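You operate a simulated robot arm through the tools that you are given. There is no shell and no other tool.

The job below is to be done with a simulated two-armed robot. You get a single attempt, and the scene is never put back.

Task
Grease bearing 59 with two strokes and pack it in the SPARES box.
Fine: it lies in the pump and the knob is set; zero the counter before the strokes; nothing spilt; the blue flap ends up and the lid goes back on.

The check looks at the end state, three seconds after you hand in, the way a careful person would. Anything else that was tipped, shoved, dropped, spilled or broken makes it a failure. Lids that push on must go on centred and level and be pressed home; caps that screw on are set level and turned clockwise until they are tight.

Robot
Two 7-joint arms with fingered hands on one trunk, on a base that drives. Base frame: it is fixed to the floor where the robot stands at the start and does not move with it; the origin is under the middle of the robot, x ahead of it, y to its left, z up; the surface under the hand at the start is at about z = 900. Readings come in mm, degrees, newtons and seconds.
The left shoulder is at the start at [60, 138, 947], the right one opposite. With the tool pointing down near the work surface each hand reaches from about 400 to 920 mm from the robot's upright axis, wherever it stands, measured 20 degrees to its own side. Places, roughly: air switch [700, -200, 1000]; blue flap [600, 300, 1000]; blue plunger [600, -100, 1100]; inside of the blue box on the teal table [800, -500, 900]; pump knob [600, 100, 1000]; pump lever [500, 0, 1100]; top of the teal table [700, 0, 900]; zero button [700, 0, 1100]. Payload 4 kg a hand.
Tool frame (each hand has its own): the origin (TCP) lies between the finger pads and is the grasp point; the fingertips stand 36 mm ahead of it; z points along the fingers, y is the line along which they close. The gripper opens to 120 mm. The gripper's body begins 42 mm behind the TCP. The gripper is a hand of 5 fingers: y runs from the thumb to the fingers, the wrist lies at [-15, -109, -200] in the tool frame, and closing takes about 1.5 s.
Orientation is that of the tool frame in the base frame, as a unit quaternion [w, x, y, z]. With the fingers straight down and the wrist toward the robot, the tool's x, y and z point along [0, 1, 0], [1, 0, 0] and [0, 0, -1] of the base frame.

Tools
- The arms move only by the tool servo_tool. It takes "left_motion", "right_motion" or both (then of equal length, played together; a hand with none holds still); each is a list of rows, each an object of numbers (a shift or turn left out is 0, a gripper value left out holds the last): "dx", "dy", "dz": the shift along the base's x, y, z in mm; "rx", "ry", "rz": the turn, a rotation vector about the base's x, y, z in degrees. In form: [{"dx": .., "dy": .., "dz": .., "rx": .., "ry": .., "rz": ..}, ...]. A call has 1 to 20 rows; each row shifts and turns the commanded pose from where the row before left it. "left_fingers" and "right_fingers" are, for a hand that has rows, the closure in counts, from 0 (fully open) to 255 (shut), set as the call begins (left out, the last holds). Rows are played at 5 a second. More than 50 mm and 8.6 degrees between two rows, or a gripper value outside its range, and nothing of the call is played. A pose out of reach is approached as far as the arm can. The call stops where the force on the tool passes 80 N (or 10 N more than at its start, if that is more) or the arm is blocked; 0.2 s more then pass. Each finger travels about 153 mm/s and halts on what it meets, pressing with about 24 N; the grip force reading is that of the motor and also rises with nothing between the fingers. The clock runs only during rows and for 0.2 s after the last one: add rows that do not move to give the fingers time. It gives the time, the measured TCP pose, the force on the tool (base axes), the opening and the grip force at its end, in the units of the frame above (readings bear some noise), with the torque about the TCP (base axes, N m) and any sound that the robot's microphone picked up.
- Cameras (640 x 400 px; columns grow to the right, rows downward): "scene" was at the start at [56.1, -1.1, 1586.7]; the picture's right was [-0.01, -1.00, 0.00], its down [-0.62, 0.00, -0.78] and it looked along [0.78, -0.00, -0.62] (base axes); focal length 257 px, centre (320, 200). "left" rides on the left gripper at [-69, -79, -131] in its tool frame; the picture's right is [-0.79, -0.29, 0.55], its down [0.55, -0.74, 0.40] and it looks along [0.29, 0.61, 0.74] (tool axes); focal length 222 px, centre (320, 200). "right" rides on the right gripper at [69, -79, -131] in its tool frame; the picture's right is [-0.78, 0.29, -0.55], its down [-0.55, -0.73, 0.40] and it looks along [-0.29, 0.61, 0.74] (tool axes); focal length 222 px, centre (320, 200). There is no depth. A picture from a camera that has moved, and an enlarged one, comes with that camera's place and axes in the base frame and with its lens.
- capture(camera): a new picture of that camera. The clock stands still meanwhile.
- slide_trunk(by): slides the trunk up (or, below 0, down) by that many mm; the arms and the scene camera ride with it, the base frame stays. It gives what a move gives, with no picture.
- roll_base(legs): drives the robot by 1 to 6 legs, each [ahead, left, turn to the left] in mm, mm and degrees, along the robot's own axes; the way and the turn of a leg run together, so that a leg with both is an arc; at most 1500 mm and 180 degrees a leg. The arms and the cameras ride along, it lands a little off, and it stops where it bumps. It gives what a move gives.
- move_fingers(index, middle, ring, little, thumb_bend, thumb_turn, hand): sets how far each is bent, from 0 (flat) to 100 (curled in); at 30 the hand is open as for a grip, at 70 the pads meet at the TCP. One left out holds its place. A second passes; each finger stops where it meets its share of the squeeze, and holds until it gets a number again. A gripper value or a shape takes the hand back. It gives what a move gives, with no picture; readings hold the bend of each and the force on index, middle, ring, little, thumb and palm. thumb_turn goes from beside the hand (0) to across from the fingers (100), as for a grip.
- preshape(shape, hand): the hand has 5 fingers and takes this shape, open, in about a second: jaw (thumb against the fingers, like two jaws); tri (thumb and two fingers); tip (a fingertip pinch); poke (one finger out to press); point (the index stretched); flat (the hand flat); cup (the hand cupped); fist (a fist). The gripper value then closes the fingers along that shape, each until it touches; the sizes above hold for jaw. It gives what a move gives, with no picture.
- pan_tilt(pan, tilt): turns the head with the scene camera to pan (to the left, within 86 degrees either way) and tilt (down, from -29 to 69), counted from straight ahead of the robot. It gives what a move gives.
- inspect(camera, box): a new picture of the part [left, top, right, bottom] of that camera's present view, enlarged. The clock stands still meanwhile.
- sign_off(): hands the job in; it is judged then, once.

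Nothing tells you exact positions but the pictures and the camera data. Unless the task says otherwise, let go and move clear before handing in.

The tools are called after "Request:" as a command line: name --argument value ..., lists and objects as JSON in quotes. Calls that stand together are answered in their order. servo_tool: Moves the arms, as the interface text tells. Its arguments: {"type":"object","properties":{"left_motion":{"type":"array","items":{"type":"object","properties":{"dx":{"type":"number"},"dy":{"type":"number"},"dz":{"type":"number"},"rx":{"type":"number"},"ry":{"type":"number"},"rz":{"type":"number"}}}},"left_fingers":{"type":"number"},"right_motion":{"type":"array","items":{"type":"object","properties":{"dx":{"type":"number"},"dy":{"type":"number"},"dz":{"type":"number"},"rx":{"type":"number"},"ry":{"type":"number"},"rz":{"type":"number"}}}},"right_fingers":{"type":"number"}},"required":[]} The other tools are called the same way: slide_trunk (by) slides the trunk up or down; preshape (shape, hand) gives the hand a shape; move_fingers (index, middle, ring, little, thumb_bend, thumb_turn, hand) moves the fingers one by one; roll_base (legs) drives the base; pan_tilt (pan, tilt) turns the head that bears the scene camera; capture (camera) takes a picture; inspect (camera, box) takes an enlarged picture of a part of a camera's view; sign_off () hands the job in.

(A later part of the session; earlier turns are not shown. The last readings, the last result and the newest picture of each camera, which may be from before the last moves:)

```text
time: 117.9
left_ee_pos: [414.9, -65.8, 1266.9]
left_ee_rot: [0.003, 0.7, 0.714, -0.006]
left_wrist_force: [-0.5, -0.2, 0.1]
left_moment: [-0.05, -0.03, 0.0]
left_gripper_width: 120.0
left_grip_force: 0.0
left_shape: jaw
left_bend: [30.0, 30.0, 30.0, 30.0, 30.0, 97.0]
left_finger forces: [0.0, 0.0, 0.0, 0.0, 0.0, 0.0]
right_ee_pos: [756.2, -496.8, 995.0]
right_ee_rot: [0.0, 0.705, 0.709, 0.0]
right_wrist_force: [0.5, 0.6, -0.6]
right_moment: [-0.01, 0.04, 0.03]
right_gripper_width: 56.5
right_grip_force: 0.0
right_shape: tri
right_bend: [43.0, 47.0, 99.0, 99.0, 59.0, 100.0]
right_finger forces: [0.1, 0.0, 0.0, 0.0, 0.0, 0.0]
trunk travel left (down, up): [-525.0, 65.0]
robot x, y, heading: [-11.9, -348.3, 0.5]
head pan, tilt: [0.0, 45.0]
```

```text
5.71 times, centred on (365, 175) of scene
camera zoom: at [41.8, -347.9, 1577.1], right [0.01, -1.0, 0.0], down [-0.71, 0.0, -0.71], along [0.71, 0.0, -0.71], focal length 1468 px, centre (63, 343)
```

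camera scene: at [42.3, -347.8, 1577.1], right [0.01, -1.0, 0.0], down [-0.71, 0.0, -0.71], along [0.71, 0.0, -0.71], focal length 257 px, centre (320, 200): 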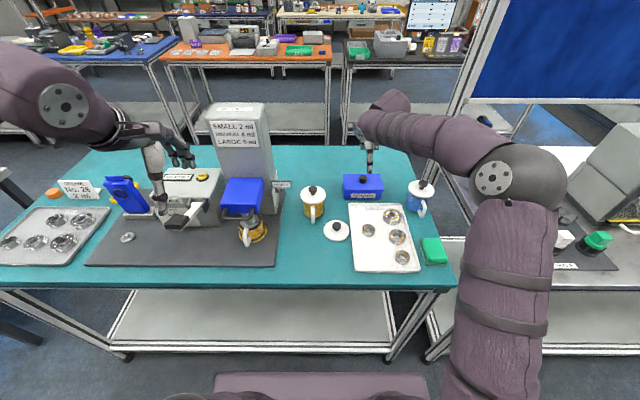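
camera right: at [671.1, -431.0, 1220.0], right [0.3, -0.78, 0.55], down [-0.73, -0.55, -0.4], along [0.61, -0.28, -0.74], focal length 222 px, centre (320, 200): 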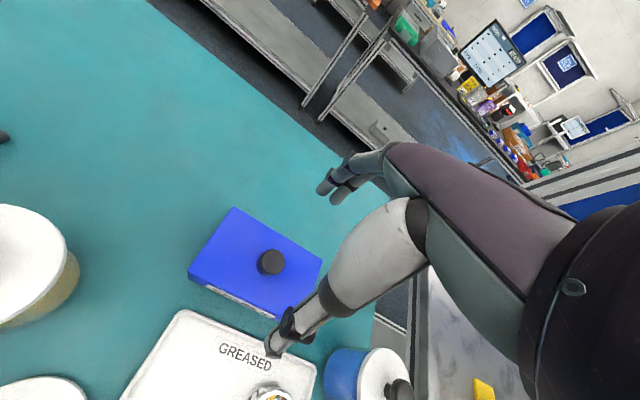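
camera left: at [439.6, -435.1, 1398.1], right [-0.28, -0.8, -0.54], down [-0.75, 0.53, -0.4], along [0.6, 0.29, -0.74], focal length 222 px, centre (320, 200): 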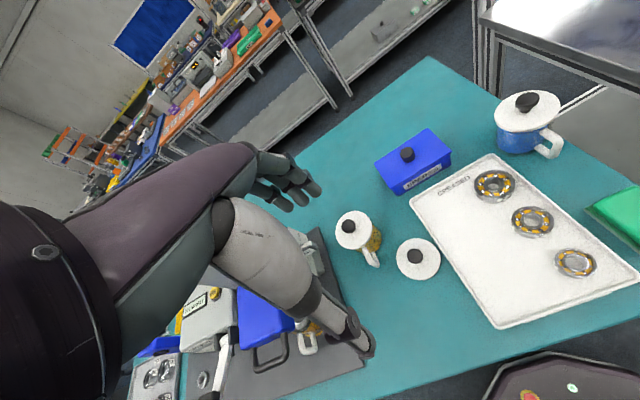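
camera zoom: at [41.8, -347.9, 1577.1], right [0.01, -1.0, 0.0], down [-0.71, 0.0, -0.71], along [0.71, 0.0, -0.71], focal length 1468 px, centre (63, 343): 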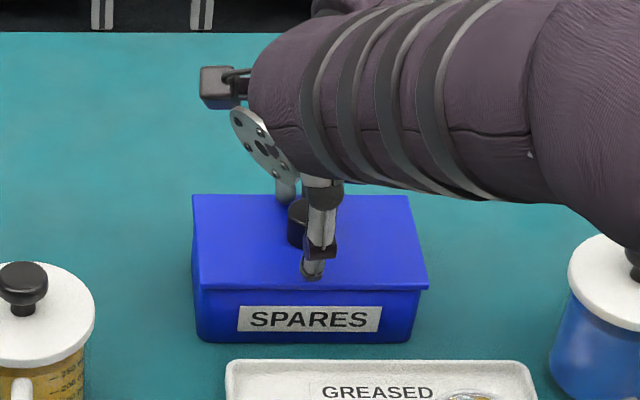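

Request:
servo_tool --right_motion '[{"dy": -4, "dz": -2}, {}]'

Request:
servo_tool --right_motion '[{"dz": -2}, {}]'

Request:
servo_tool --right_motion '[{"dz": -2}, {}]'

Request:
inspect --camera "right" --box '[200, 150, 400, 350]'

```text
time: 118.5
left_ee_pos: [414.9, -66.1, 1268.5]
left_ee_rot: [0.003, 0.7, 0.714, -0.005]
left_wrist_force: [0.5, 0.0, -0.3]
left_moment: [0.0, 0.04, -0.01]
left_gripper_width: 120.1
left_grip_force: 0.0
left_shape: jaw
left_bend: [30.0, 30.0, 30.0, 30.0, 30.0, 97.0]
left_finger forces: [0.0, 0.0, 0.0, 0.1, 0.1, 0.0]
right_ee_pos: [755.9, -501.7, 993.5]
right_ee_rot: [0.0, 0.705, 0.709, 0.001]
right_wrist_force: [1.1, 1.0, 2.6]
right_moment: [0.05, -0.01, 0.0]
right_gripper_width: 56.8
right_grip_force: 0.0
right_shape: tri
right_bend: [43.0, 47.0, 99.0, 99.0, 59.0, 100.0]
right_finger forces: [2.0, 0.2, 0.1, 0.0, 1.2, 0.0]
trunk travel left (down, up): [-525.0, 65.0]
robot x, y, heading: [-10.6, -348.5, 0.7]
head pan, tilt: [0.0, 45.0]
```

```text
time: 119.1
left_ee_pos: [414.0, -66.0, 1266.8]
left_ee_rot: [0.003, 0.7, 0.714, -0.006]
left_wrist_force: [0.4, -0.5, 0.4]
left_moment: [-0.01, 0.02, 0.02]
left_gripper_width: 120.0
left_grip_force: 0.0
left_shape: jaw
left_bend: [30.0, 30.0, 30.0, 30.0, 30.0, 97.0]
left_finger forces: [0.0, 0.1, 0.0, 0.1, 0.0, 0.1]
right_ee_pos: [755.6, -500.9, 992.0]
right_ee_rot: [0.001, 0.705, 0.709, 0.001]
right_wrist_force: [1.0, 1.4, 12.5]
right_moment: [0.08, 0.11, 0.0]
right_gripper_width: 57.2
right_grip_force: 0.1
right_shape: tri
right_bend: [43.0, 47.0, 99.0, 99.0, 59.0, 100.0]
right_finger forces: [3.6, 1.0, 0.0, 0.1, 7.7, 0.0]
trunk travel left (down, up): [-525.0, 65.0]
robot x, y, heading: [-7.9, -346.8, 0.4]
head pan, tilt: [0.0, 45.0]
```

```text
time: 119.7
left_ee_pos: [413.7, -66.5, 1267.3]
left_ee_rot: [0.003, 0.7, 0.714, -0.005]
left_wrist_force: [0.4, -0.1, 0.4]
left_moment: [0.0, 0.03, 0.01]
left_gripper_width: 119.9
left_grip_force: 0.2
left_shape: jaw
left_bend: [30.0, 30.0, 30.0, 30.0, 30.0, 97.0]
left_finger forces: [0.0, 0.1, 0.1, 0.0, 0.0, 0.0]
right_ee_pos: [755.7, -501.4, 993.4]
right_ee_rot: [0.002, 0.704, 0.71, 0.002]
right_wrist_force: [0.8, -1.7, 26.4]
right_moment: [0.08, 0.52, -0.02]
right_gripper_width: 57.6
right_grip_force: 0.1
right_shape: tri
right_bend: [42.0, 47.0, 99.0, 99.0, 59.0, 100.0]
right_finger forces: [5.0, 1.6, 0.1, 0.0, 19.4, 0.0]
trunk travel left (down, up): [-525.0, 65.0]
robot x, y, heading: [-10.7, -349.4, 0.4]
head pan, tilt: [0.0, 45.0]
```

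```text
2.00 times, centred on (300, 250) of right
camera zoom: at [675.3, -432.6, 1121.9], right [0.29, -0.78, 0.55], down [-0.73, -0.55, -0.4], along [0.62, -0.28, -0.73], focal length 444 px, centre (360, 100)
```

zoom: 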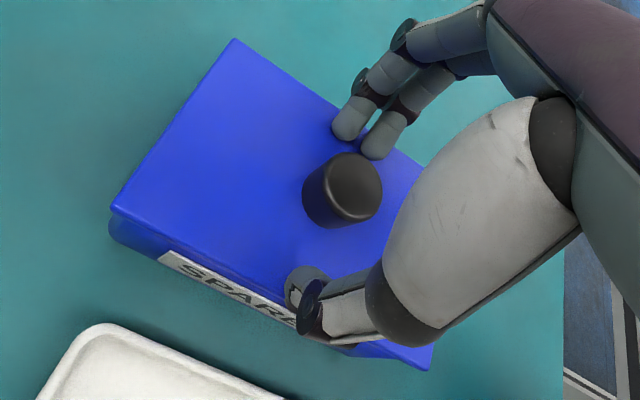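

Request:
servo_tool --right_motion '[{"dz": 3}, {"dz": 4}, {}]'

Request:
servo_tool --right_motion '[{}, {}, {}, {}, {}]' --right_fingers 255

Request:
inspect --camera "right" --box '[200, 150, 400, 350]'

Request:
inspect --camera "scene" --box '[330, 140, 400, 210]'

```text
time: 120.5
left_ee_pos: [414.7, -64.8, 1267.4]
left_ee_rot: [0.004, 0.7, 0.715, -0.006]
left_wrist_force: [-0.6, 1.4, 0.6]
left_moment: [0.02, -0.01, 0.01]
left_gripper_width: 120.2
left_grip_force: 0.0
left_shape: jaw
left_bend: [30.0, 30.0, 30.0, 30.0, 30.0, 97.0]
left_finger forces: [0.0, 0.0, 0.0, 0.0, 0.0, 0.0]
right_ee_pos: [754.7, -501.5, 993.5]
right_ee_rot: [-0.002, 0.705, 0.71, -0.002]
right_wrist_force: [1.0, 0.9, 2.3]
right_moment: [0.07, -0.13, 0.02]
right_gripper_width: 57.4
right_grip_force: 0.1
right_shape: tri
right_bend: [42.0, 47.0, 99.0, 99.0, 59.0, 100.0]
right_finger forces: [2.6, 0.0, 0.1, 0.0, 0.0, 0.0]
trunk travel left (down, up): [-525.0, 65.0]
robot x, y, heading: [-8.8, -346.5, 0.5]
head pan, tilt: [0.0, 45.0]
```

```text
time: 121.7
left_ee_pos: [414.9, -65.2, 1267.0]
left_ee_rot: [0.003, 0.701, 0.714, -0.006]
left_wrist_force: [-0.1, -0.4, -0.7]
left_moment: [0.0, 0.0, 0.01]
left_gripper_width: 120.0
left_grip_force: 0.1
left_shape: jaw
left_bend: [30.0, 30.0, 30.0, 30.0, 30.0, 97.0]
left_finger forces: [0.0, 0.1, 0.0, 0.0, 0.0, 0.0]
right_ee_pos: [755.3, -501.2, 995.7]
right_ee_rot: [0.0, 0.705, 0.709, 0.0]
right_wrist_force: [0.1, -0.5, -0.3]
right_moment: [0.01, 0.0, -0.02]
right_gripper_width: 21.8
right_grip_force: 24.0
right_shape: tri
right_bend: [48.0, 58.0, 100.0, 100.0, 71.0, 100.0]
right_finger forces: [6.7, 14.1, 0.0, 0.1, 22.5, 0.1]
trunk travel left (down, up): [-525.0, 65.0]
robot x, y, heading: [-9.1, -346.6, 0.3]
head pan, tilt: [0.0, 45.0]
heard: snap
```

```text
2.00 times, centred on (300, 250) of right
camera zoom: at [676.9, -433.1, 1125.2], right [0.3, -0.78, 0.55], down [-0.73, -0.55, -0.4], along [0.61, -0.28, -0.74], focal length 444 px, centre (360, 100)
```

zoom: 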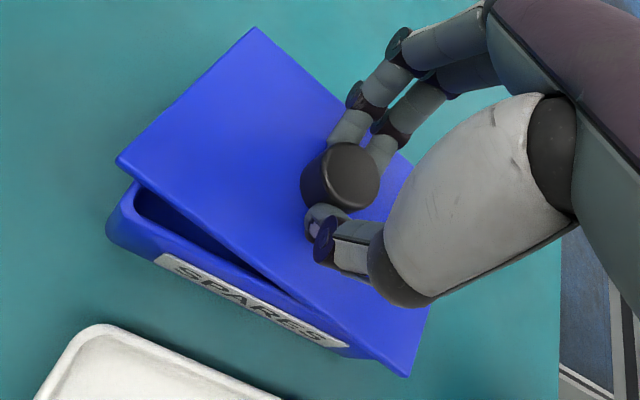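

```text
5.71 times, centred on (365, 175) of scene
camera zoom: at [41.8, -347.9, 1577.1], right [0.01, -1.0, 0.0], down [-0.71, 0.0, -0.71], along [0.71, 0.0, -0.71], focal length 1468 px, centre (63, 343)
```

zoom: 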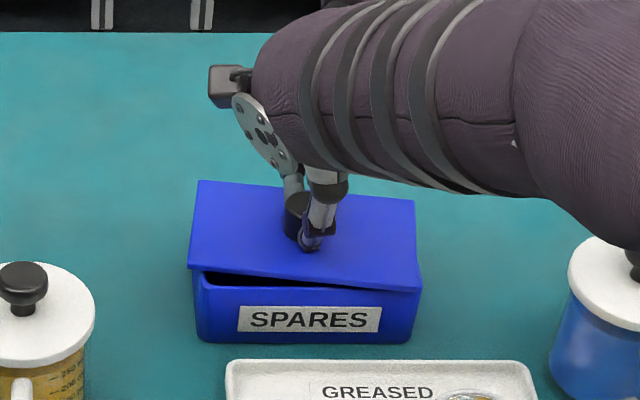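

The lid snapped loose and tipped a little in the grip; the box itself hasn't shifted. I'll lift it slowly and watch.

Request:
servo_tool --right_motion '[{"dz": 4}, {"dz": 4}, {"dz": 6}]'

Request:
inspect --camera "scene" --box '[330, 140, 400, 210]'

Request:
inspect --camera "right" --box '[200, 150, 400, 350]'

```text
time: 122.5
left_ee_pos: [413.9, -66.4, 1267.9]
left_ee_rot: [0.003, 0.7, 0.714, -0.006]
left_wrist_force: [0.0, 0.8, 0.5]
left_moment: [0.0, -0.01, 0.03]
left_gripper_width: 120.1
left_grip_force: 0.2
left_shape: jaw
left_bend: [30.0, 30.0, 30.0, 30.0, 30.0, 97.0]
left_finger forces: [0.0, 0.0, 0.0, 0.1, 0.1, 0.1]
right_ee_pos: [755.8, -501.8, 1008.7]
right_ee_rot: [0.0, 0.704, 0.71, 0.0]
right_wrist_force: [0.0, -0.6, -0.2]
right_moment: [0.01, 0.0, 0.0]
right_gripper_width: 21.6
right_grip_force: 23.7
right_shape: tri
right_bend: [48.0, 58.0, 100.0, 100.0, 71.0, 100.0]
right_finger forces: [6.8, 14.1, 0.0, 0.0, 22.7, 0.0]
trunk travel left (down, up): [-525.0, 65.0]
robot x, y, heading: [-6.7, -349.0, 0.5]
head pan, tilt: [0.0, 45.0]
```

```text
5.71 times, centred on (365, 175) of scene
camera zoom: at [41.7, -347.9, 1577.1], right [0.01, -1.0, 0.0], down [-0.71, 0.0, -0.71], along [0.71, 0.0, -0.71], focal length 1468 px, centre (63, 343)
```

zoom: 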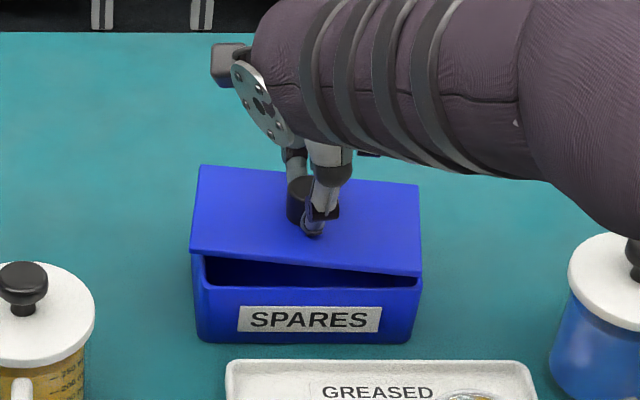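

```text
2.00 times, centred on (300, 250) of right
camera zoom: at [676.3, -433.3, 1138.5], right [0.3, -0.78, 0.55], down [-0.73, -0.55, -0.4], along [0.61, -0.28, -0.74], focal length 444 px, centre (360, 100)
```

zoom: 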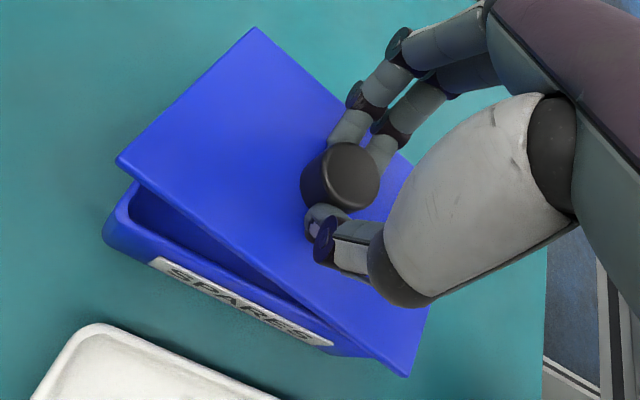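

Request:
servo_tool --right_motion '[{"dz": 20}, {"dz": 30}, {"dz": 20}, {"dx": 15, "dy": 40}, {"dx": 15, "dy": 40}, {"dx": 10, "dy": 40}, {"dx": 4, "dy": 40}]'

Request:
capture --camera "right"

Request:
inspect --camera "scene" --box '[280, 110, 420, 220]'

```text
time: 124.1
left_ee_pos: [415.3, -64.6, 1265.8]
left_ee_rot: [0.004, 0.7, 0.714, -0.006]
left_wrist_force: [0.8, -0.4, 0.6]
left_moment: [0.02, 0.0, 0.0]
left_gripper_width: 119.9
left_grip_force: 0.0
left_shape: jaw
left_bend: [30.0, 30.0, 30.0, 30.0, 30.0, 97.0]
left_finger forces: [0.1, 0.0, 0.1, 0.0, 0.0, 0.0]
right_ee_pos: [800.0, -339.5, 1079.3]
right_ee_rot: [-0.001, 0.705, 0.71, 0.0]
right_wrist_force: [-0.7, -0.4, -0.7]
right_moment: [0.0, 0.01, -0.01]
right_gripper_width: 21.5
right_grip_force: 24.1
right_shape: tri
right_bend: [48.0, 58.0, 100.0, 100.0, 71.0, 100.0]
right_finger forces: [6.9, 14.1, 0.0, 0.0, 22.5, 0.0]
trunk travel left (down, up): [-525.0, 65.0]
robot x, y, heading: [-11.9, -348.3, 0.3]
head pan, tilt: [0.0, 45.0]
```

```text
taken
camera right: at [720.4, -272.2, 1208.7], right [0.3, -0.78, 0.55], down [-0.73, -0.55, -0.4], along [0.61, -0.28, -0.74], focal length 222 px, centre (320, 200)
```

right: 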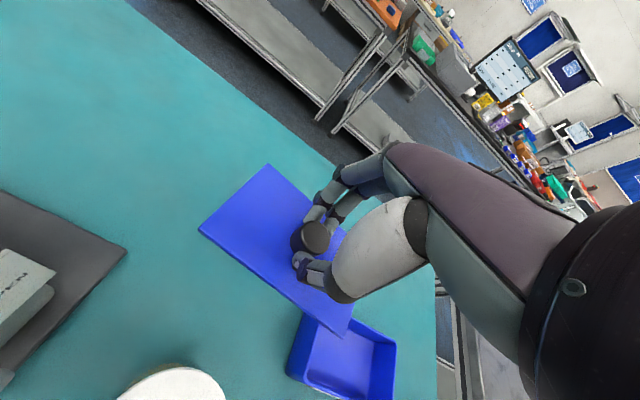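

```text
3.64 times, centred on (350, 165) of scene
camera zoom: at [41.9, -347.0, 1577.1], right [0.01, -1.0, 0.0], down [-0.71, 0.0, -0.71], along [0.71, 0.0, -0.71], focal length 934 px, centre (211, 327)
```

zoom: 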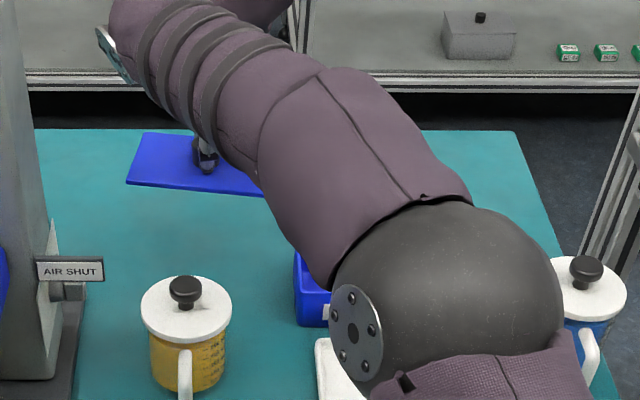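

Request:
servo_tool --right_motion '[{"dz": -40}, {"dz": -30}, {"dz": -20}, {"dz": -8}]'

Request:
capture --camera "right"

Request:
inspect --camera "scene" --box '[280, 110, 420, 220]'

```text
time: 125.1
left_ee_pos: [415.2, -66.3, 1266.3]
left_ee_rot: [0.003, 0.7, 0.714, -0.005]
left_wrist_force: [0.2, 0.4, 0.6]
left_moment: [0.0, 0.01, -0.05]
left_gripper_width: 120.1
left_grip_force: 0.0
left_shape: jaw
left_bend: [30.0, 30.0, 30.0, 30.0, 30.0, 97.0]
left_finger forces: [0.0, 0.1, 0.1, 0.0, 0.1, 0.1]
right_ee_pos: [798.5, -342.6, 980.1]
right_ee_rot: [-0.001, 0.704, 0.71, -0.001]
right_wrist_force: [-0.1, 0.6, -0.4]
right_moment: [0.01, 0.01, 0.04]
right_gripper_width: 21.4
right_grip_force: 24.2
right_shape: tri
right_bend: [48.0, 58.0, 100.0, 100.0, 71.0, 100.0]
right_finger forces: [6.8, 14.1, 0.1, 0.0, 22.4, 0.1]
trunk travel left (down, up): [-525.0, 65.0]
robot x, y, heading: [-9.7, -349.6, 0.4]
head pan, tilt: [0.0, 45.0]
```

```text
taken
camera right: at [719.8, -273.2, 1110.6], right [0.3, -0.78, 0.55], down [-0.73, -0.55, -0.4], along [0.61, -0.28, -0.74], focal length 222 px, centre (320, 200)
```

right: 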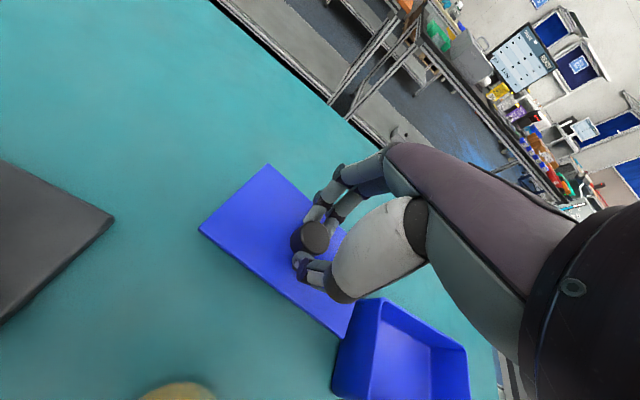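

```text
3.64 times, centred on (350, 165) of scene
camera zoom: at [41.9, -347.9, 1577.1], right [0.01, -1.0, 0.0], down [-0.71, 0.0, -0.71], along [0.71, 0.0, -0.71], focal length 934 px, centre (211, 327)
```

zoom: 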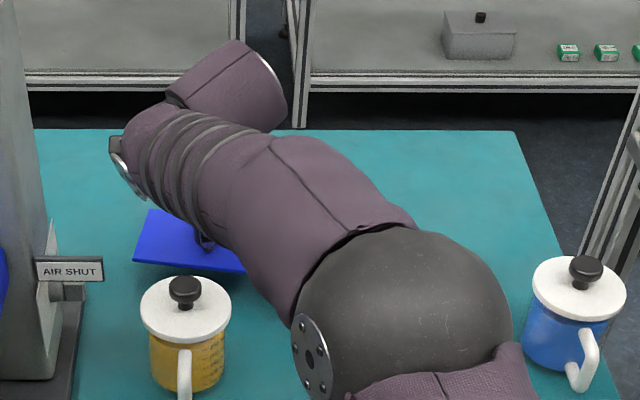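

Request:
servo_tool --right_motion '[{"dy": 15}, {"dz": -12}, {"dz": -6}, {"dz": -4}]'

Request:
servo_tool --right_motion '[{"dz": -3}, {}]'

Request:
servo_tool --right_motion '[{"dz": -3}, {}]'

```text
time: 126.1
left_ee_pos: [415.2, -66.2, 1267.2]
left_ee_rot: [0.003, 0.7, 0.714, -0.005]
left_wrist_force: [0.1, 0.3, 0.2]
left_moment: [-0.04, 0.02, 0.01]
left_gripper_width: 119.9
left_grip_force: 0.1
left_shape: jaw
left_bend: [30.0, 30.0, 30.0, 30.0, 30.0, 97.0]
left_finger forces: [0.1, 0.0, 0.0, 0.0, 0.0, 0.1]
right_ee_pos: [798.4, -326.1, 958.2]
right_ee_rot: [0.0, 0.704, 0.71, 0.0]
right_wrist_force: [0.6, -0.4, -0.6]
right_moment: [0.02, 0.03, 0.01]
right_gripper_width: 21.9
right_grip_force: 24.3
right_shape: tri
right_bend: [48.0, 58.0, 100.0, 100.0, 71.0, 100.0]
right_finger forces: [7.0, 14.0, 0.0, 0.1, 22.6, 0.0]
trunk travel left (down, up): [-525.0, 65.0]
robot x, y, heading: [-9.4, -349.4, 0.3]
head pan, tilt: [0.0, 45.0]
```

```text
time: 126.7
left_ee_pos: [415.5, -66.2, 1266.2]
left_ee_rot: [0.003, 0.701, 0.714, -0.005]
left_wrist_force: [-0.1, -0.3, -0.1]
left_moment: [-0.01, 0.02, 0.01]
left_gripper_width: 120.0
left_grip_force: 0.0
left_shape: jaw
left_bend: [30.0, 30.0, 30.0, 30.0, 30.0, 97.0]
left_finger forces: [0.1, 0.0, 0.1, 0.0, 0.0, 0.0]
right_ee_pos: [800.1, -327.2, 955.8]
right_ee_rot: [0.0, 0.705, 0.709, 0.0]
right_wrist_force: [0.3, 0.2, 0.2]
right_moment: [0.02, 0.0, -0.02]
right_gripper_width: 21.6
right_grip_force: 24.1
right_shape: tri
right_bend: [48.0, 58.0, 100.0, 100.0, 71.0, 100.0]
right_finger forces: [6.9, 14.0, 0.0, 0.0, 22.6, 0.0]
trunk travel left (down, up): [-525.0, 65.0]
robot x, y, heading: [-6.8, -348.3, 0.3]
head pan, tilt: [0.0, 45.0]
```

```text
time: 127.3
left_ee_pos: [415.5, -65.6, 1266.3]
left_ee_rot: [0.003, 0.7, 0.714, -0.007]
left_wrist_force: [0.7, -0.4, 0.9]
left_moment: [0.01, -0.02, 0.02]
left_gripper_width: 119.8
left_grip_force: 0.1
left_shape: jaw
left_bend: [30.0, 30.0, 30.0, 30.0, 30.0, 97.0]
left_finger forces: [0.0, 0.0, 0.0, 0.0, 0.0, 0.1]
right_ee_pos: [800.1, -325.7, 952.8]
right_ee_rot: [0.0, 0.704, 0.71, -0.001]
right_wrist_force: [0.3, 0.3, -1.2]
right_moment: [0.01, 0.0, 0.02]
right_gripper_width: 21.6
right_grip_force: 23.4
right_shape: tri
right_bend: [48.0, 58.0, 100.0, 100.0, 71.0, 100.0]
right_finger forces: [7.0, 14.0, 0.1, 0.0, 22.6, 0.0]
trunk travel left (down, up): [-525.0, 65.0]
robot x, y, heading: [-7.4, -345.9, 0.4]
head pan, tilt: [0.0, 45.0]
```

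Request:
servo_tool --right_motion '[{"dz": -2}, {}]'

Request:
servo_tool --right_motion '[{"dz": -2}, {}]'

Request:
servo_tool --right_motion '[{"dz": -2}, {}]'

Request:
capture --camera "right"

```text
time: 127.9
left_ee_pos: [414.4, -65.9, 1266.5]
left_ee_rot: [0.003, 0.701, 0.713, -0.006]
left_wrist_force: [-0.5, 0.2, 0.3]
left_moment: [-0.02, -0.02, 0.0]
left_gripper_width: 119.6
left_grip_force: 0.0
left_shape: jaw
left_bend: [30.0, 30.0, 30.0, 30.0, 30.0, 97.0]
left_finger forces: [0.0, 0.1, 0.0, 0.1, 0.0, 0.0]
right_ee_pos: [799.8, -326.1, 950.6]
right_ee_rot: [0.0, 0.704, 0.71, 0.0]
right_wrist_force: [0.5, 0.4, -0.6]
right_moment: [0.0, 0.02, 0.02]
right_gripper_width: 21.5
right_grip_force: 23.7
right_shape: tri
right_bend: [48.0, 58.0, 100.0, 100.0, 71.0, 100.0]
right_finger forces: [6.9, 14.0, 0.0, 0.1, 22.6, 0.1]
trunk travel left (down, up): [-525.0, 65.0]
robot x, y, heading: [-11.3, -345.8, 0.5]
head pan, tilt: [0.0, 45.0]
```

```text
time: 128.5
left_ee_pos: [415.2, -66.3, 1267.4]
left_ee_rot: [0.003, 0.7, 0.714, -0.006]
left_wrist_force: [-0.6, 0.3, 0.0]
left_moment: [0.01, -0.01, -0.01]
left_gripper_width: 120.1
left_grip_force: 0.1
left_shape: jaw
left_bend: [30.0, 30.0, 30.0, 30.0, 30.0, 97.0]
left_finger forces: [0.1, 0.0, 0.1, 0.0, 0.1, 0.0]
right_ee_pos: [798.5, -324.8, 948.5]
right_ee_rot: [0.0, 0.705, 0.709, 0.0]
right_wrist_force: [-0.2, 0.1, -0.5]
right_moment: [0.02, -0.02, 0.01]
right_gripper_width: 21.2
right_grip_force: 23.9
right_shape: tri
right_bend: [48.0, 58.0, 100.0, 100.0, 71.0, 100.0]
right_finger forces: [6.9, 13.9, 0.0, 0.0, 22.6, 0.0]
trunk travel left (down, up): [-525.0, 65.0]
robot x, y, heading: [-9.1, -348.6, 0.1]
head pan, tilt: [0.0, 45.0]
```

```text
time: 129.1
left_ee_pos: [415.3, -66.6, 1268.2]
left_ee_rot: [0.003, 0.701, 0.713, -0.006]
left_wrist_force: [0.2, -0.7, 0.3]
left_moment: [-0.01, -0.01, 0.0]
left_gripper_width: 120.0
left_grip_force: 0.0
left_shape: jaw
left_bend: [30.0, 30.0, 30.0, 30.0, 30.0, 97.0]
left_finger forces: [0.0, 0.0, 0.0, 0.0, 0.0, 0.0]
right_ee_pos: [799.4, -327.4, 948.0]
right_ee_rot: [0.0, 0.704, 0.71, 0.0]
right_wrist_force: [0.2, -0.1, -1.0]
right_moment: [0.04, 0.0, -0.02]
right_gripper_width: 21.8
right_grip_force: 23.9
right_shape: tri
right_bend: [48.0, 58.0, 100.0, 100.0, 71.0, 100.0]
right_finger forces: [6.9, 14.0, 0.1, 0.0, 22.5, 0.0]
trunk travel left (down, up): [-525.0, 65.0]
robot x, y, heading: [-8.8, -345.9, 0.3]
head pan, tilt: [0.0, 45.0]
```

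```text
taken
camera right: at [719.8, -257.1, 1077.1], right [0.3, -0.78, 0.55], down [-0.73, -0.55, -0.4], along [0.61, -0.28, -0.74], focal length 222 px, centre (320, 200)
```

right: 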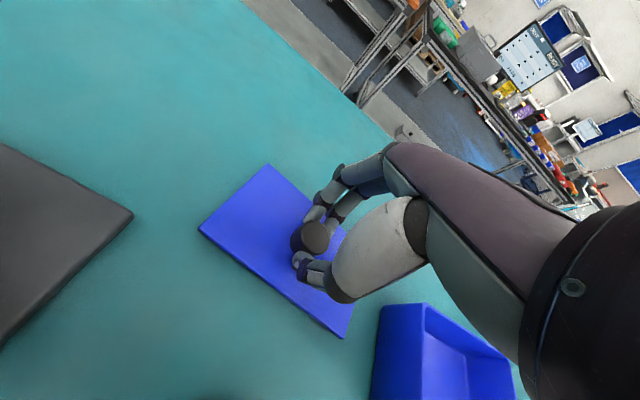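

Request:
servo_tool --right_motion '[{"dz": -2}, {}]'

Request:
servo_tool --right_motion '[{"dz": -1.5}, {}]'

Request:
servo_tool --right_motion '[{"dz": -1.5}, {}]'

Request:
inspect --camera "right" --box '[180, 140, 400, 360]'

```text
time: 129.7
left_ee_pos: [415.3, -66.6, 1266.6]
left_ee_rot: [0.003, 0.7, 0.714, -0.005]
left_wrist_force: [0.3, -0.4, -0.8]
left_moment: [0.02, 0.01, 0.02]
left_gripper_width: 120.0
left_grip_force: 0.0
left_shape: jaw
left_bend: [30.0, 30.0, 30.0, 30.0, 30.0, 97.0]
left_finger forces: [0.0, 0.0, 0.0, 0.0, 0.0, 0.1]
right_ee_pos: [799.7, -325.5, 944.9]
right_ee_rot: [0.0, 0.704, 0.71, 0.0]
right_wrist_force: [0.2, 0.3, -1.3]
right_moment: [0.01, 0.0, 0.0]
right_gripper_width: 21.5
right_grip_force: 24.9
right_shape: tri
right_bend: [48.0, 58.0, 100.0, 100.0, 71.0, 100.0]
right_finger forces: [6.9, 14.0, 0.0, 0.1, 22.7, 0.0]
trunk travel left (down, up): [-525.0, 65.0]
robot x, y, heading: [-11.2, -347.4, 0.4]
head pan, tilt: [0.0, 45.0]
```

```text
time: 130.3
left_ee_pos: [415.0, -66.8, 1266.9]
left_ee_rot: [0.003, 0.7, 0.714, -0.005]
left_wrist_force: [0.8, -0.1, 0.6]
left_moment: [0.02, 0.02, 0.0]
left_gripper_width: 120.1
left_grip_force: 0.1
left_shape: jaw
left_bend: [30.0, 30.0, 30.0, 30.0, 30.0, 97.0]
left_finger forces: [0.1, 0.0, 0.0, 0.1, 0.0, 0.1]
right_ee_pos: [798.7, -326.6, 943.6]
right_ee_rot: [0.0, 0.705, 0.71, 0.0]
right_wrist_force: [-0.6, -0.1, -0.4]
right_moment: [-0.04, -0.05, 0.01]
right_gripper_width: 21.6
right_grip_force: 24.3
right_shape: tri
right_bend: [48.0, 58.0, 100.0, 100.0, 71.0, 100.0]
right_finger forces: [6.7, 14.8, 0.0, 0.0, 22.4, 0.1]
trunk travel left (down, up): [-525.0, 65.0]
robot x, y, heading: [-10.4, -347.6, 0.6]
head pan, tilt: [0.0, 45.0]
```

```text
time: 130.9
left_ee_pos: [414.5, -66.2, 1266.7]
left_ee_rot: [0.003, 0.7, 0.714, -0.006]
left_wrist_force: [-0.2, 0.3, -0.7]
left_moment: [-0.01, 0.01, -0.03]
left_gripper_width: 120.1
left_grip_force: 0.2
left_shape: jaw
left_bend: [30.0, 30.0, 30.0, 30.0, 30.0, 97.0]
left_finger forces: [0.0, 0.1, 0.0, 0.0, 0.0, 0.0]
right_ee_pos: [798.9, -325.6, 943.6]
right_ee_rot: [0.001, 0.705, 0.709, 0.0]
right_wrist_force: [-0.4, 0.6, 2.4]
right_moment: [-0.05, -0.18, 0.04]
right_gripper_width: 21.5
right_grip_force: 24.2
right_shape: tri
right_bend: [74.0, 58.0, 100.0, 100.0, 71.0, 100.0]
right_finger forces: [6.6, 16.8, 0.0, 0.0, 22.6, 0.0]
trunk travel left (down, up): [-525.0, 65.0]
robot x, y, heading: [-8.4, -347.1, 0.4]
head pan, tilt: [0.0, 45.0]
```

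```text
1.82 times, centred on (290, 250) of right
camera zoom: at [720.0, -257.6, 1072.9], right [0.3, -0.78, 0.55], down [-0.73, -0.55, -0.4], along [0.61, -0.28, -0.74], focal length 404 px, centre (374, 109)
```

zoom: 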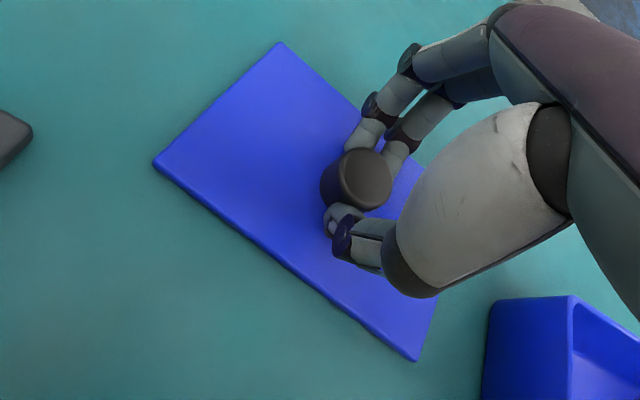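

The lid's low edge touches the table. I'll release and rise.

Request:
servo_tool --right_motion '[{}, {}, {}, {}, {"dz": 5}, {"dz": 20}, {"dz": 40}, {"dz": 40}]' --right_fingers 120

Request:
capture --camera "right"

```text
time: 132.7
left_ee_pos: [414.9, -64.9, 1267.4]
left_ee_rot: [0.003, 0.7, 0.714, -0.005]
left_wrist_force: [0.2, 0.3, -0.8]
left_moment: [-0.03, -0.02, 0.0]
left_gripper_width: 120.1
left_grip_force: 0.0
left_shape: jaw
left_bend: [30.0, 30.0, 30.0, 30.0, 30.0, 97.0]
left_finger forces: [0.0, 0.1, 0.0, 0.0, 0.0, 0.0]
right_ee_pos: [800.0, -326.4, 1047.0]
right_ee_rot: [-0.001, 0.705, 0.709, 0.0]
right_wrist_force: [-0.5, -0.1, -0.1]
right_moment: [-0.01, -0.01, 0.01]
right_gripper_width: 63.3
right_grip_force: 0.0
right_shape: tri
right_bend: [41.0, 45.0, 99.0, 99.0, 53.0, 100.0]
right_finger forces: [0.1, 0.0, 0.1, 0.0, 0.0, 0.1]
trunk travel left (down, up): [-525.0, 65.0]
robot x, y, heading: [-11.8, -352.5, 0.4]
head pan, tilt: [0.0, 45.0]
```

```text
taken
camera right: at [720.5, -257.6, 1177.6], right [0.3, -0.78, 0.55], down [-0.73, -0.55, -0.4], along [0.61, -0.28, -0.74], focal length 222 px, centre (320, 200)
```

right: 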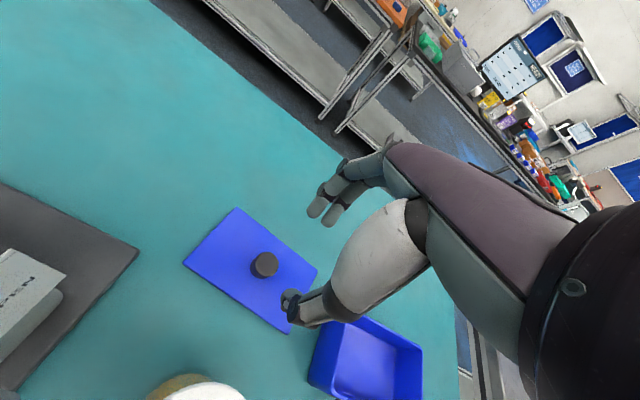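

The lid lies flat on the table (turned about 7° clockwise, which I'll correct later). Now back to the bearing on the tray.

Request:
servo_tool --right_motion '[{"dz": 40}, {"dz": 30, "dy": -30}, {"dy": -45}, {"dy": -45}, {"dy": -45}, {"dx": -45, "dy": -9}, {"dx": -45}, {"dx": -45}, {"dx": -45}, {"dx": -45}, {"dx": -10}, {"dz": -40}, {"dz": -40}]' --right_fingers 0

Request:
capture --camera "right"

Request:
inspect --camera "scene" --box '[280, 140, 440, 270]'

```text
time: 135.5
left_ee_pos: [416.0, -65.0, 1266.6]
left_ee_rot: [0.003, 0.7, 0.714, -0.005]
left_wrist_force: [0.5, 0.1, 0.1]
left_moment: [0.02, 0.01, -0.03]
left_gripper_width: 119.9
left_grip_force: 0.1
left_shape: jaw
left_bend: [30.0, 30.0, 30.0, 30.0, 30.0, 97.0]
left_finger forces: [0.0, 0.0, 0.0, 0.0, 0.1, 0.0]
right_ee_pos: [564.4, -498.9, 1037.2]
right_ee_rot: [-0.001, 0.705, 0.709, 0.0]
right_wrist_force: [0.3, -0.1, 0.9]
right_moment: [-0.01, 0.01, -0.02]
right_gripper_width: 119.8
right_grip_force: 0.1
right_shape: tri
right_bend: [30.0, 30.0, 99.0, 99.0, 30.0, 97.0]
right_finger forces: [0.0, 0.0, 0.0, 0.0, 0.1, 0.1]
trunk travel left (down, up): [-525.0, 65.0]
robot x, y, heading: [-10.4, -350.8, 0.7]
head pan, tilt: [0.0, 45.0]
```

```text
taken
camera right: at [485.9, -429.2, 1166.4], right [0.3, -0.78, 0.55], down [-0.73, -0.55, -0.4], along [0.61, -0.28, -0.74], focal length 222 px, centre (320, 200)
```

right: 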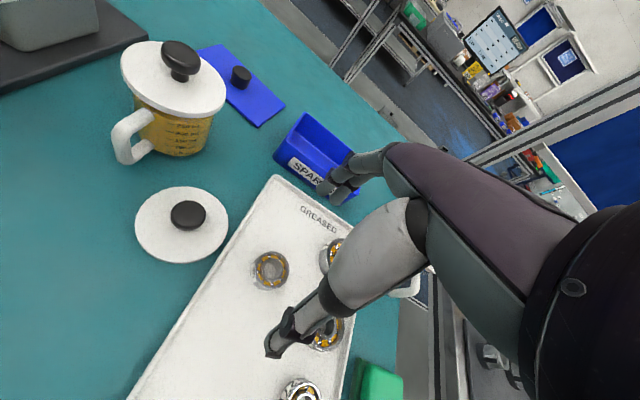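

```text
3.08 times, centred on (360, 205) of scene
camera zoom: at [42.4, -346.6, 1577.1], right [0.01, -1.0, 0.0], down [-0.71, -0.01, -0.71], along [0.71, 0.0, -0.71], focal length 790 px, centre (197, 185)
```

zoom: 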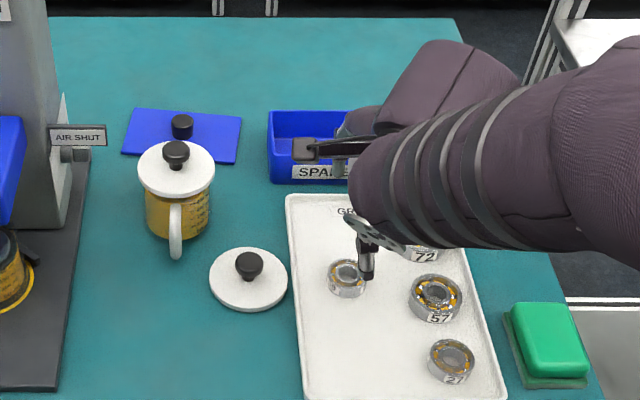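

Request:
servo_tool --right_motion '[{"dx": -1, "dz": -40}, {"dz": -30}, {"dz": -12}, {"dz": -6}, {}]'

Request:
servo_tool --right_motion '[{}, {}, {}, {}]' --right_fingers 125

Request:
inspect --camera "right" --box '[220, 170, 400, 350]'

```text
time: 136.7
left_ee_pos: [414.5, -65.5, 1267.8]
left_ee_rot: [0.003, 0.7, 0.714, -0.005]
left_wrist_force: [-1.5, -0.3, -0.2]
left_moment: [-0.01, -0.01, -0.01]
left_gripper_width: 119.9
left_grip_force: 0.1
left_shape: jaw
left_bend: [30.0, 30.0, 30.0, 30.0, 30.0, 97.0]
left_finger forces: [0.0, 0.0, 0.0, 0.0, 0.1, 0.1]
right_ee_pos: [564.7, -498.4, 949.1]
right_ee_rot: [0.0, 0.705, 0.71, 0.0]
right_wrist_force: [0.1, 0.6, -0.2]
right_moment: [0.0, -0.01, 0.01]
right_gripper_width: 120.2
right_grip_force: 0.1
right_shape: tri
right_bend: [30.0, 30.0, 99.0, 99.0, 30.0, 97.0]
right_finger forces: [0.0, 0.0, 0.0, 0.0, 0.0, 0.0]
trunk travel left (down, up): [-525.0, 65.0]
robot x, y, heading: [-10.8, -350.2, 0.3]
head pan, tilt: [0.0, 45.0]
```

```text
time: 137.7
left_ee_pos: [414.9, -65.8, 1266.0]
left_ee_rot: [0.003, 0.7, 0.714, -0.006]
left_wrist_force: [-0.6, 0.7, -0.5]
left_moment: [0.02, 0.01, 0.0]
left_gripper_width: 120.0
left_grip_force: 0.1
left_shape: jaw
left_bend: [30.0, 30.0, 30.0, 30.0, 30.0, 97.0]
left_finger forces: [0.0, 0.0, 0.0, 0.1, 0.0, 0.1]
right_ee_pos: [564.3, -499.2, 948.5]
right_ee_rot: [0.0, 0.705, 0.709, 0.0]
right_wrist_force: [0.1, 0.3, -0.2]
right_moment: [-0.02, 0.0, 0.01]
right_gripper_width: 61.2
right_grip_force: 0.0
right_shape: tri
right_bend: [41.0, 45.0, 99.0, 99.0, 55.0, 100.0]
right_finger forces: [0.0, 0.0, 0.0, 0.1, 0.0, 0.1]
trunk travel left (down, up): [-525.0, 65.0]
robot x, y, heading: [-7.9, -346.8, 0.7]
head pan, tilt: [0.0, 45.0]
```

```text
2.22 times, centred on (310, 260) of right
camera zoom: at [484.9, -430.4, 1078.1], right [0.3, -0.78, 0.55], down [-0.73, -0.55, -0.4], along [0.61, -0.28, -0.74], focal length 494 px, centre (342, 67)
```

zoom: 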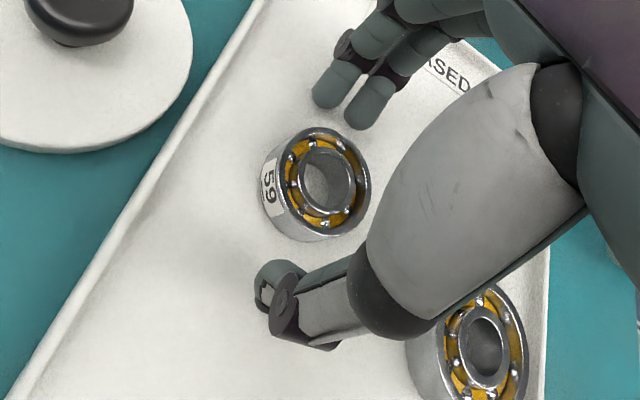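

Request:
servo_tool --right_motion '[{"dx": 2, "dy": -2, "dz": -3}, {}]'

Request:
servo_tool --right_motion '[{}, {}, {}, {}, {}]' --right_fingers 255

Request:
servo_tool --right_motion '[{"dz": 10}, {"dz": 20}, {"dz": 40}, {"dz": 45}, {"dz": 45}, {"dz": 30}]'

Request:
capture --camera "right"

```text
time: 138.3
left_ee_pos: [413.6, -65.7, 1267.6]
left_ee_rot: [0.003, 0.7, 0.714, -0.006]
left_wrist_force: [-0.3, 0.4, 0.5]
left_moment: [-0.04, 0.01, -0.03]
left_gripper_width: 119.6
left_grip_force: 0.1
left_shape: jaw
left_bend: [30.0, 30.0, 30.0, 30.0, 30.0, 97.0]
left_finger forces: [0.1, 0.0, 0.0, 0.1, 0.1, 0.1]
right_ee_pos: [565.6, -501.0, 945.1]
right_ee_rot: [0.0, 0.704, 0.71, 0.0]
right_wrist_force: [-0.3, 0.3, -0.7]
right_moment: [-0.02, -0.02, 0.01]
right_gripper_width: 61.3
right_grip_force: 0.1
right_shape: tri
right_bend: [41.0, 45.0, 99.0, 99.0, 55.0, 100.0]
right_finger forces: [0.0, 0.1, 0.0, 0.0, 0.0, 0.0]
trunk travel left (down, up): [-525.0, 65.0]
robot x, y, heading: [-9.9, -343.6, 0.5]
head pan, tilt: [0.0, 45.0]
```

```text
time: 139.5
left_ee_pos: [414.4, -66.3, 1267.9]
left_ee_rot: [0.003, 0.7, 0.714, -0.006]
left_wrist_force: [-0.7, 0.1, -0.3]
left_moment: [0.02, 0.01, -0.04]
left_gripper_width: 119.8
left_grip_force: 0.2
left_shape: jaw
left_bend: [30.0, 30.0, 30.0, 30.0, 30.0, 97.0]
left_finger forces: [0.1, 0.0, 0.0, 0.0, 0.0, 0.1]
right_ee_pos: [565.3, -501.2, 945.5]
right_ee_rot: [0.0, 0.704, 0.71, 0.001]
right_wrist_force: [0.6, 0.3, -0.5]
right_moment: [0.03, 0.01, -0.01]
right_gripper_width: 34.1
right_grip_force: 23.3
right_shape: tri
right_bend: [73.0, 55.0, 100.0, 100.0, 68.0, 100.0]
right_finger forces: [10.6, 10.9, 0.0, 0.0, 21.6, 0.1]
trunk travel left (down, up): [-525.0, 65.0]
robot x, y, heading: [-9.7, -349.4, 0.8]
head pan, tilt: [0.0, 45.0]
```

```text
time: 140.9
left_ee_pos: [415.5, -67.3, 1267.7]
left_ee_rot: [0.003, 0.7, 0.714, -0.006]
left_wrist_force: [-0.1, -0.4, 0.3]
left_moment: [-0.02, 0.01, -0.03]
left_gripper_width: 119.9
left_grip_force: 0.2
left_shape: jaw
left_bend: [30.0, 30.0, 30.0, 30.0, 30.0, 97.0]
left_finger forces: [0.0, 0.0, 0.1, 0.1, 0.1, 0.1]
right_ee_pos: [565.4, -504.7, 1136.0]
right_ee_rot: [-0.001, 0.705, 0.709, -0.001]
right_wrist_force: [1.0, 0.9, -1.5]
right_moment: [-0.03, -0.02, 0.03]
right_gripper_width: 33.8
right_grip_force: 24.0
right_shape: tri
right_bend: [73.0, 55.0, 100.0, 100.0, 68.0, 100.0]
right_finger forces: [10.6, 10.9, 0.1, 0.0, 21.5, 0.0]
trunk travel left (down, up): [-525.0, 65.0]
robot x, y, heading: [-11.4, -345.9, 0.6]
head pan, tilt: [0.0, 45.0]
```

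```text
taken
camera right: at [485.2, -435.4, 1265.5], right [0.3, -0.78, 0.55], down [-0.73, -0.55, -0.4], along [0.61, -0.28, -0.74], focal length 222 px, centre (320, 200)
```

right: 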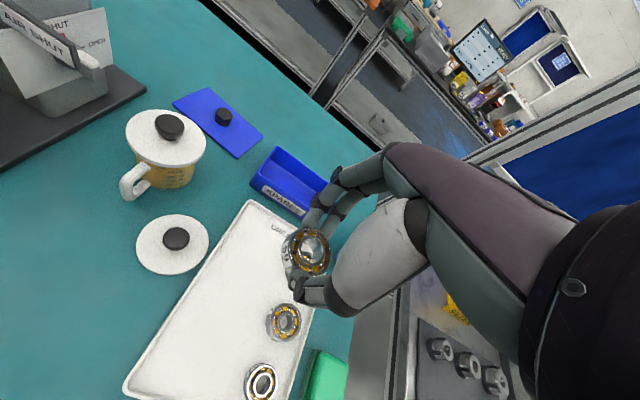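

Request:
servo_tool --right_motion '[{"dx": 16, "rz": 7.5}, {"dx": 16, "rz": 7.5}, {"dx": 16, "rz": 7.5}, {"dx": 16, "rz": 7.5}, {"dx": 16, "rz": 7.5}, {"dx": 16, "rz": 7.5}, {"dx": 16, "rz": 7.5}, {"dx": 16, "rz": 7.5}, {"dx": 16, "rz": 7.5}, {"dx": 16, "rz": 7.5}, {"dx": 15, "dy": 2, "rz": 7.5}, {"dx": 15, "dy": 2, "rz": 7.5}]'

Request:
capture --camera "right"

Request:
inspect --camera "scene" --box '[280, 120, 440, 230]'

```text
time: 143.5
left_ee_pos: [415.8, -65.3, 1266.3]
left_ee_rot: [0.003, 0.7, 0.714, -0.007]
left_wrist_force: [0.9, -0.2, 0.3]
left_moment: [0.01, 0.0, 0.02]
left_gripper_width: 120.0
left_grip_force: 0.1
left_shape: jaw
left_bend: [30.0, 30.0, 30.0, 30.0, 30.0, 97.0]
left_finger forces: [0.1, 0.1, 0.0, 0.0, 0.0, 0.1]
right_ee_pos: [713.2, -497.2, 1123.8]
right_ee_rot: [-0.013, 0.01, 1.0, -0.005]
right_wrist_force: [-0.1, -0.6, -0.4]
right_moment: [-0.02, 0.02, 0.01]
right_gripper_width: 33.2
right_grip_force: 24.7
right_shape: tri
right_bend: [73.0, 55.0, 100.0, 100.0, 68.0, 100.0]
right_finger forces: [10.7, 11.0, 0.1, 0.0, 21.4, 0.1]
right hand out of reach, approached as far as the arm can: row 11, 12
trunk travel left (down, up): [-525.0, 65.0]
robot x, y, heading: [-12.2, -348.4, 0.3]
head pan, tilt: [0.0, 45.0]
```

```text
taken
camera right: at [646.1, -573.9, 1256.5], right [0.81, 0.28, 0.52], down [0.52, -0.75, -0.4], along [0.28, 0.6, -0.75], focal length 222 px, centre (320, 200)
```

right: 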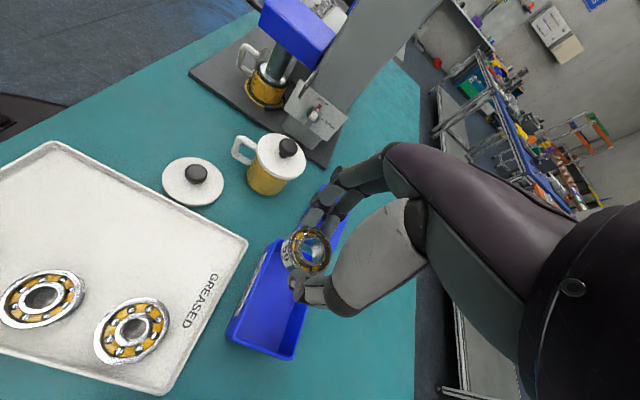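

```text
3.64 times, centred on (360, 175) of scene
camera zoom: at [42.8, -347.0, 1577.0], right [0.01, -1.0, 0.0], down [-0.71, 0.0, -0.71], along [0.71, 0.0, -0.71], focal length 934 px, centre (174, 291)
```

zoom: 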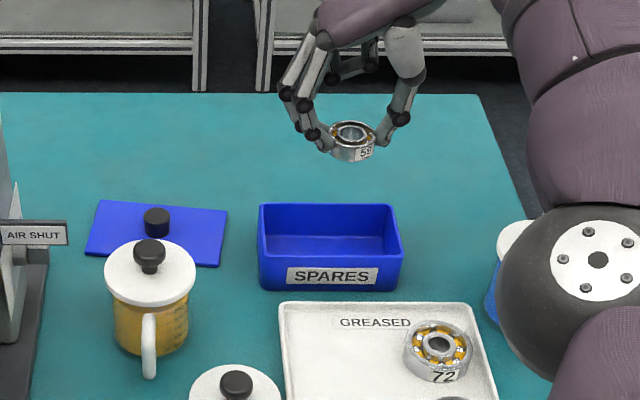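

Request:
servo_tool --right_motion '[{"rz": -7.5}, {"rz": -7.5}, {"dx": 20}, {"dx": 20}]'

```text
time: 144.5
left_ee_pos: [412.9, -67.4, 1267.7]
left_ee_rot: [0.003, 0.7, 0.714, -0.004]
left_wrist_force: [-0.8, -0.2, 0.1]
left_moment: [0.05, -0.03, 0.05]
left_gripper_width: 119.9
left_grip_force: 0.1
left_shape: jaw
left_bend: [30.0, 30.0, 30.0, 30.0, 30.0, 97.0]
left_finger forces: [0.0, 0.1, 0.0, 0.0, 0.0, 0.1]
right_ee_pos: [741.3, -498.0, 1125.1]
right_ee_rot: [0.0, 0.127, 0.992, 0.0]
right_wrist_force: [-0.3, -0.6, -1.0]
right_moment: [0.05, -0.03, -0.01]
right_gripper_width: 33.1
right_grip_force: 24.0
right_shape: tri
right_bend: [73.0, 55.0, 100.0, 100.0, 68.0, 100.0]
right_finger forces: [10.7, 11.0, 0.0, 0.0, 21.2, 0.1]
right hand out of reach, approached as far as the arm can: row 4
trunk travel left (down, up): [-525.0, 65.0]
robot x, y, heading: [-10.5, -344.8, 0.7]
head pan, tilt: [0.0, 45.0]
```

Request:
servo_tool --right_motion '[{"dz": -40}, {"dz": -35}, {"dx": 8, "rz": -4}, {"dx": 6}]'

Request:
capture --camera "right"

Request:
inspect --camera "scene" --box '[280, 120, 440, 230]'

```text
time: 145.5
left_ee_pos: [415.7, -65.5, 1267.2]
left_ee_rot: [0.003, 0.701, 0.713, -0.005]
left_wrist_force: [0.2, -0.2, 0.4]
left_moment: [0.01, 0.02, -0.04]
left_gripper_width: 120.2
left_grip_force: 0.1
left_shape: jaw
left_bend: [30.0, 30.0, 30.0, 30.0, 30.0, 97.0]
left_finger forces: [0.0, 0.0, 0.0, 0.0, 0.0, 0.0]
right_ee_pos: [757.5, -496.4, 1048.0]
right_ee_rot: [0.0, 0.162, 0.987, -0.001]
right_wrist_force: [-0.4, -0.7, 0.7]
right_moment: [0.0, 0.01, -0.01]
right_gripper_width: 33.5
right_grip_force: 23.7
right_shape: tri
right_bend: [73.0, 55.0, 100.0, 100.0, 68.0, 100.0]
right_finger forces: [10.6, 10.9, 0.0, 0.0, 21.1, 0.0]
trunk travel left (down, up): [-525.0, 65.0]
robot x, y, heading: [-11.1, -346.1, 0.5]
head pan, tilt: [0.0, 45.0]
```

```text
taken
camera right: at [666.4, -550.1, 1178.5], right [0.84, 0.03, 0.55], down [0.28, -0.87, -0.4], along [0.47, 0.49, -0.74], focal length 222 px, centre (320, 200)
```

right: 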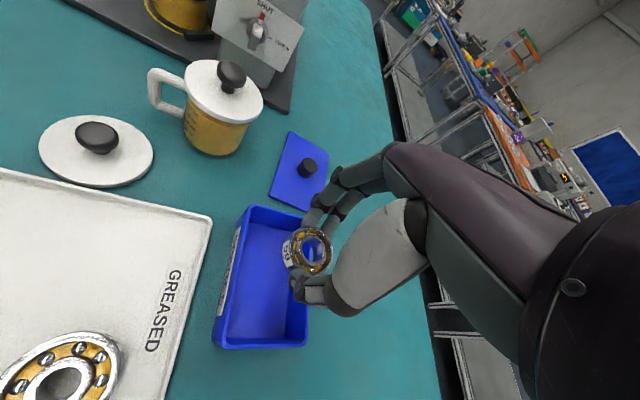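

```text
3.64 times, centred on (360, 175) of scene
camera zoom: at [42.4, -347.9, 1577.0], right [0.01, -1.0, 0.0], down [-0.71, 0.0, -0.71], along [0.71, 0.0, -0.71], focal length 934 px, centre (174, 291)
```

zoom: 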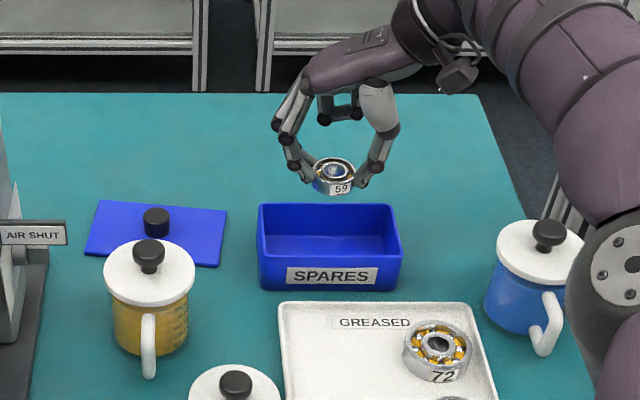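

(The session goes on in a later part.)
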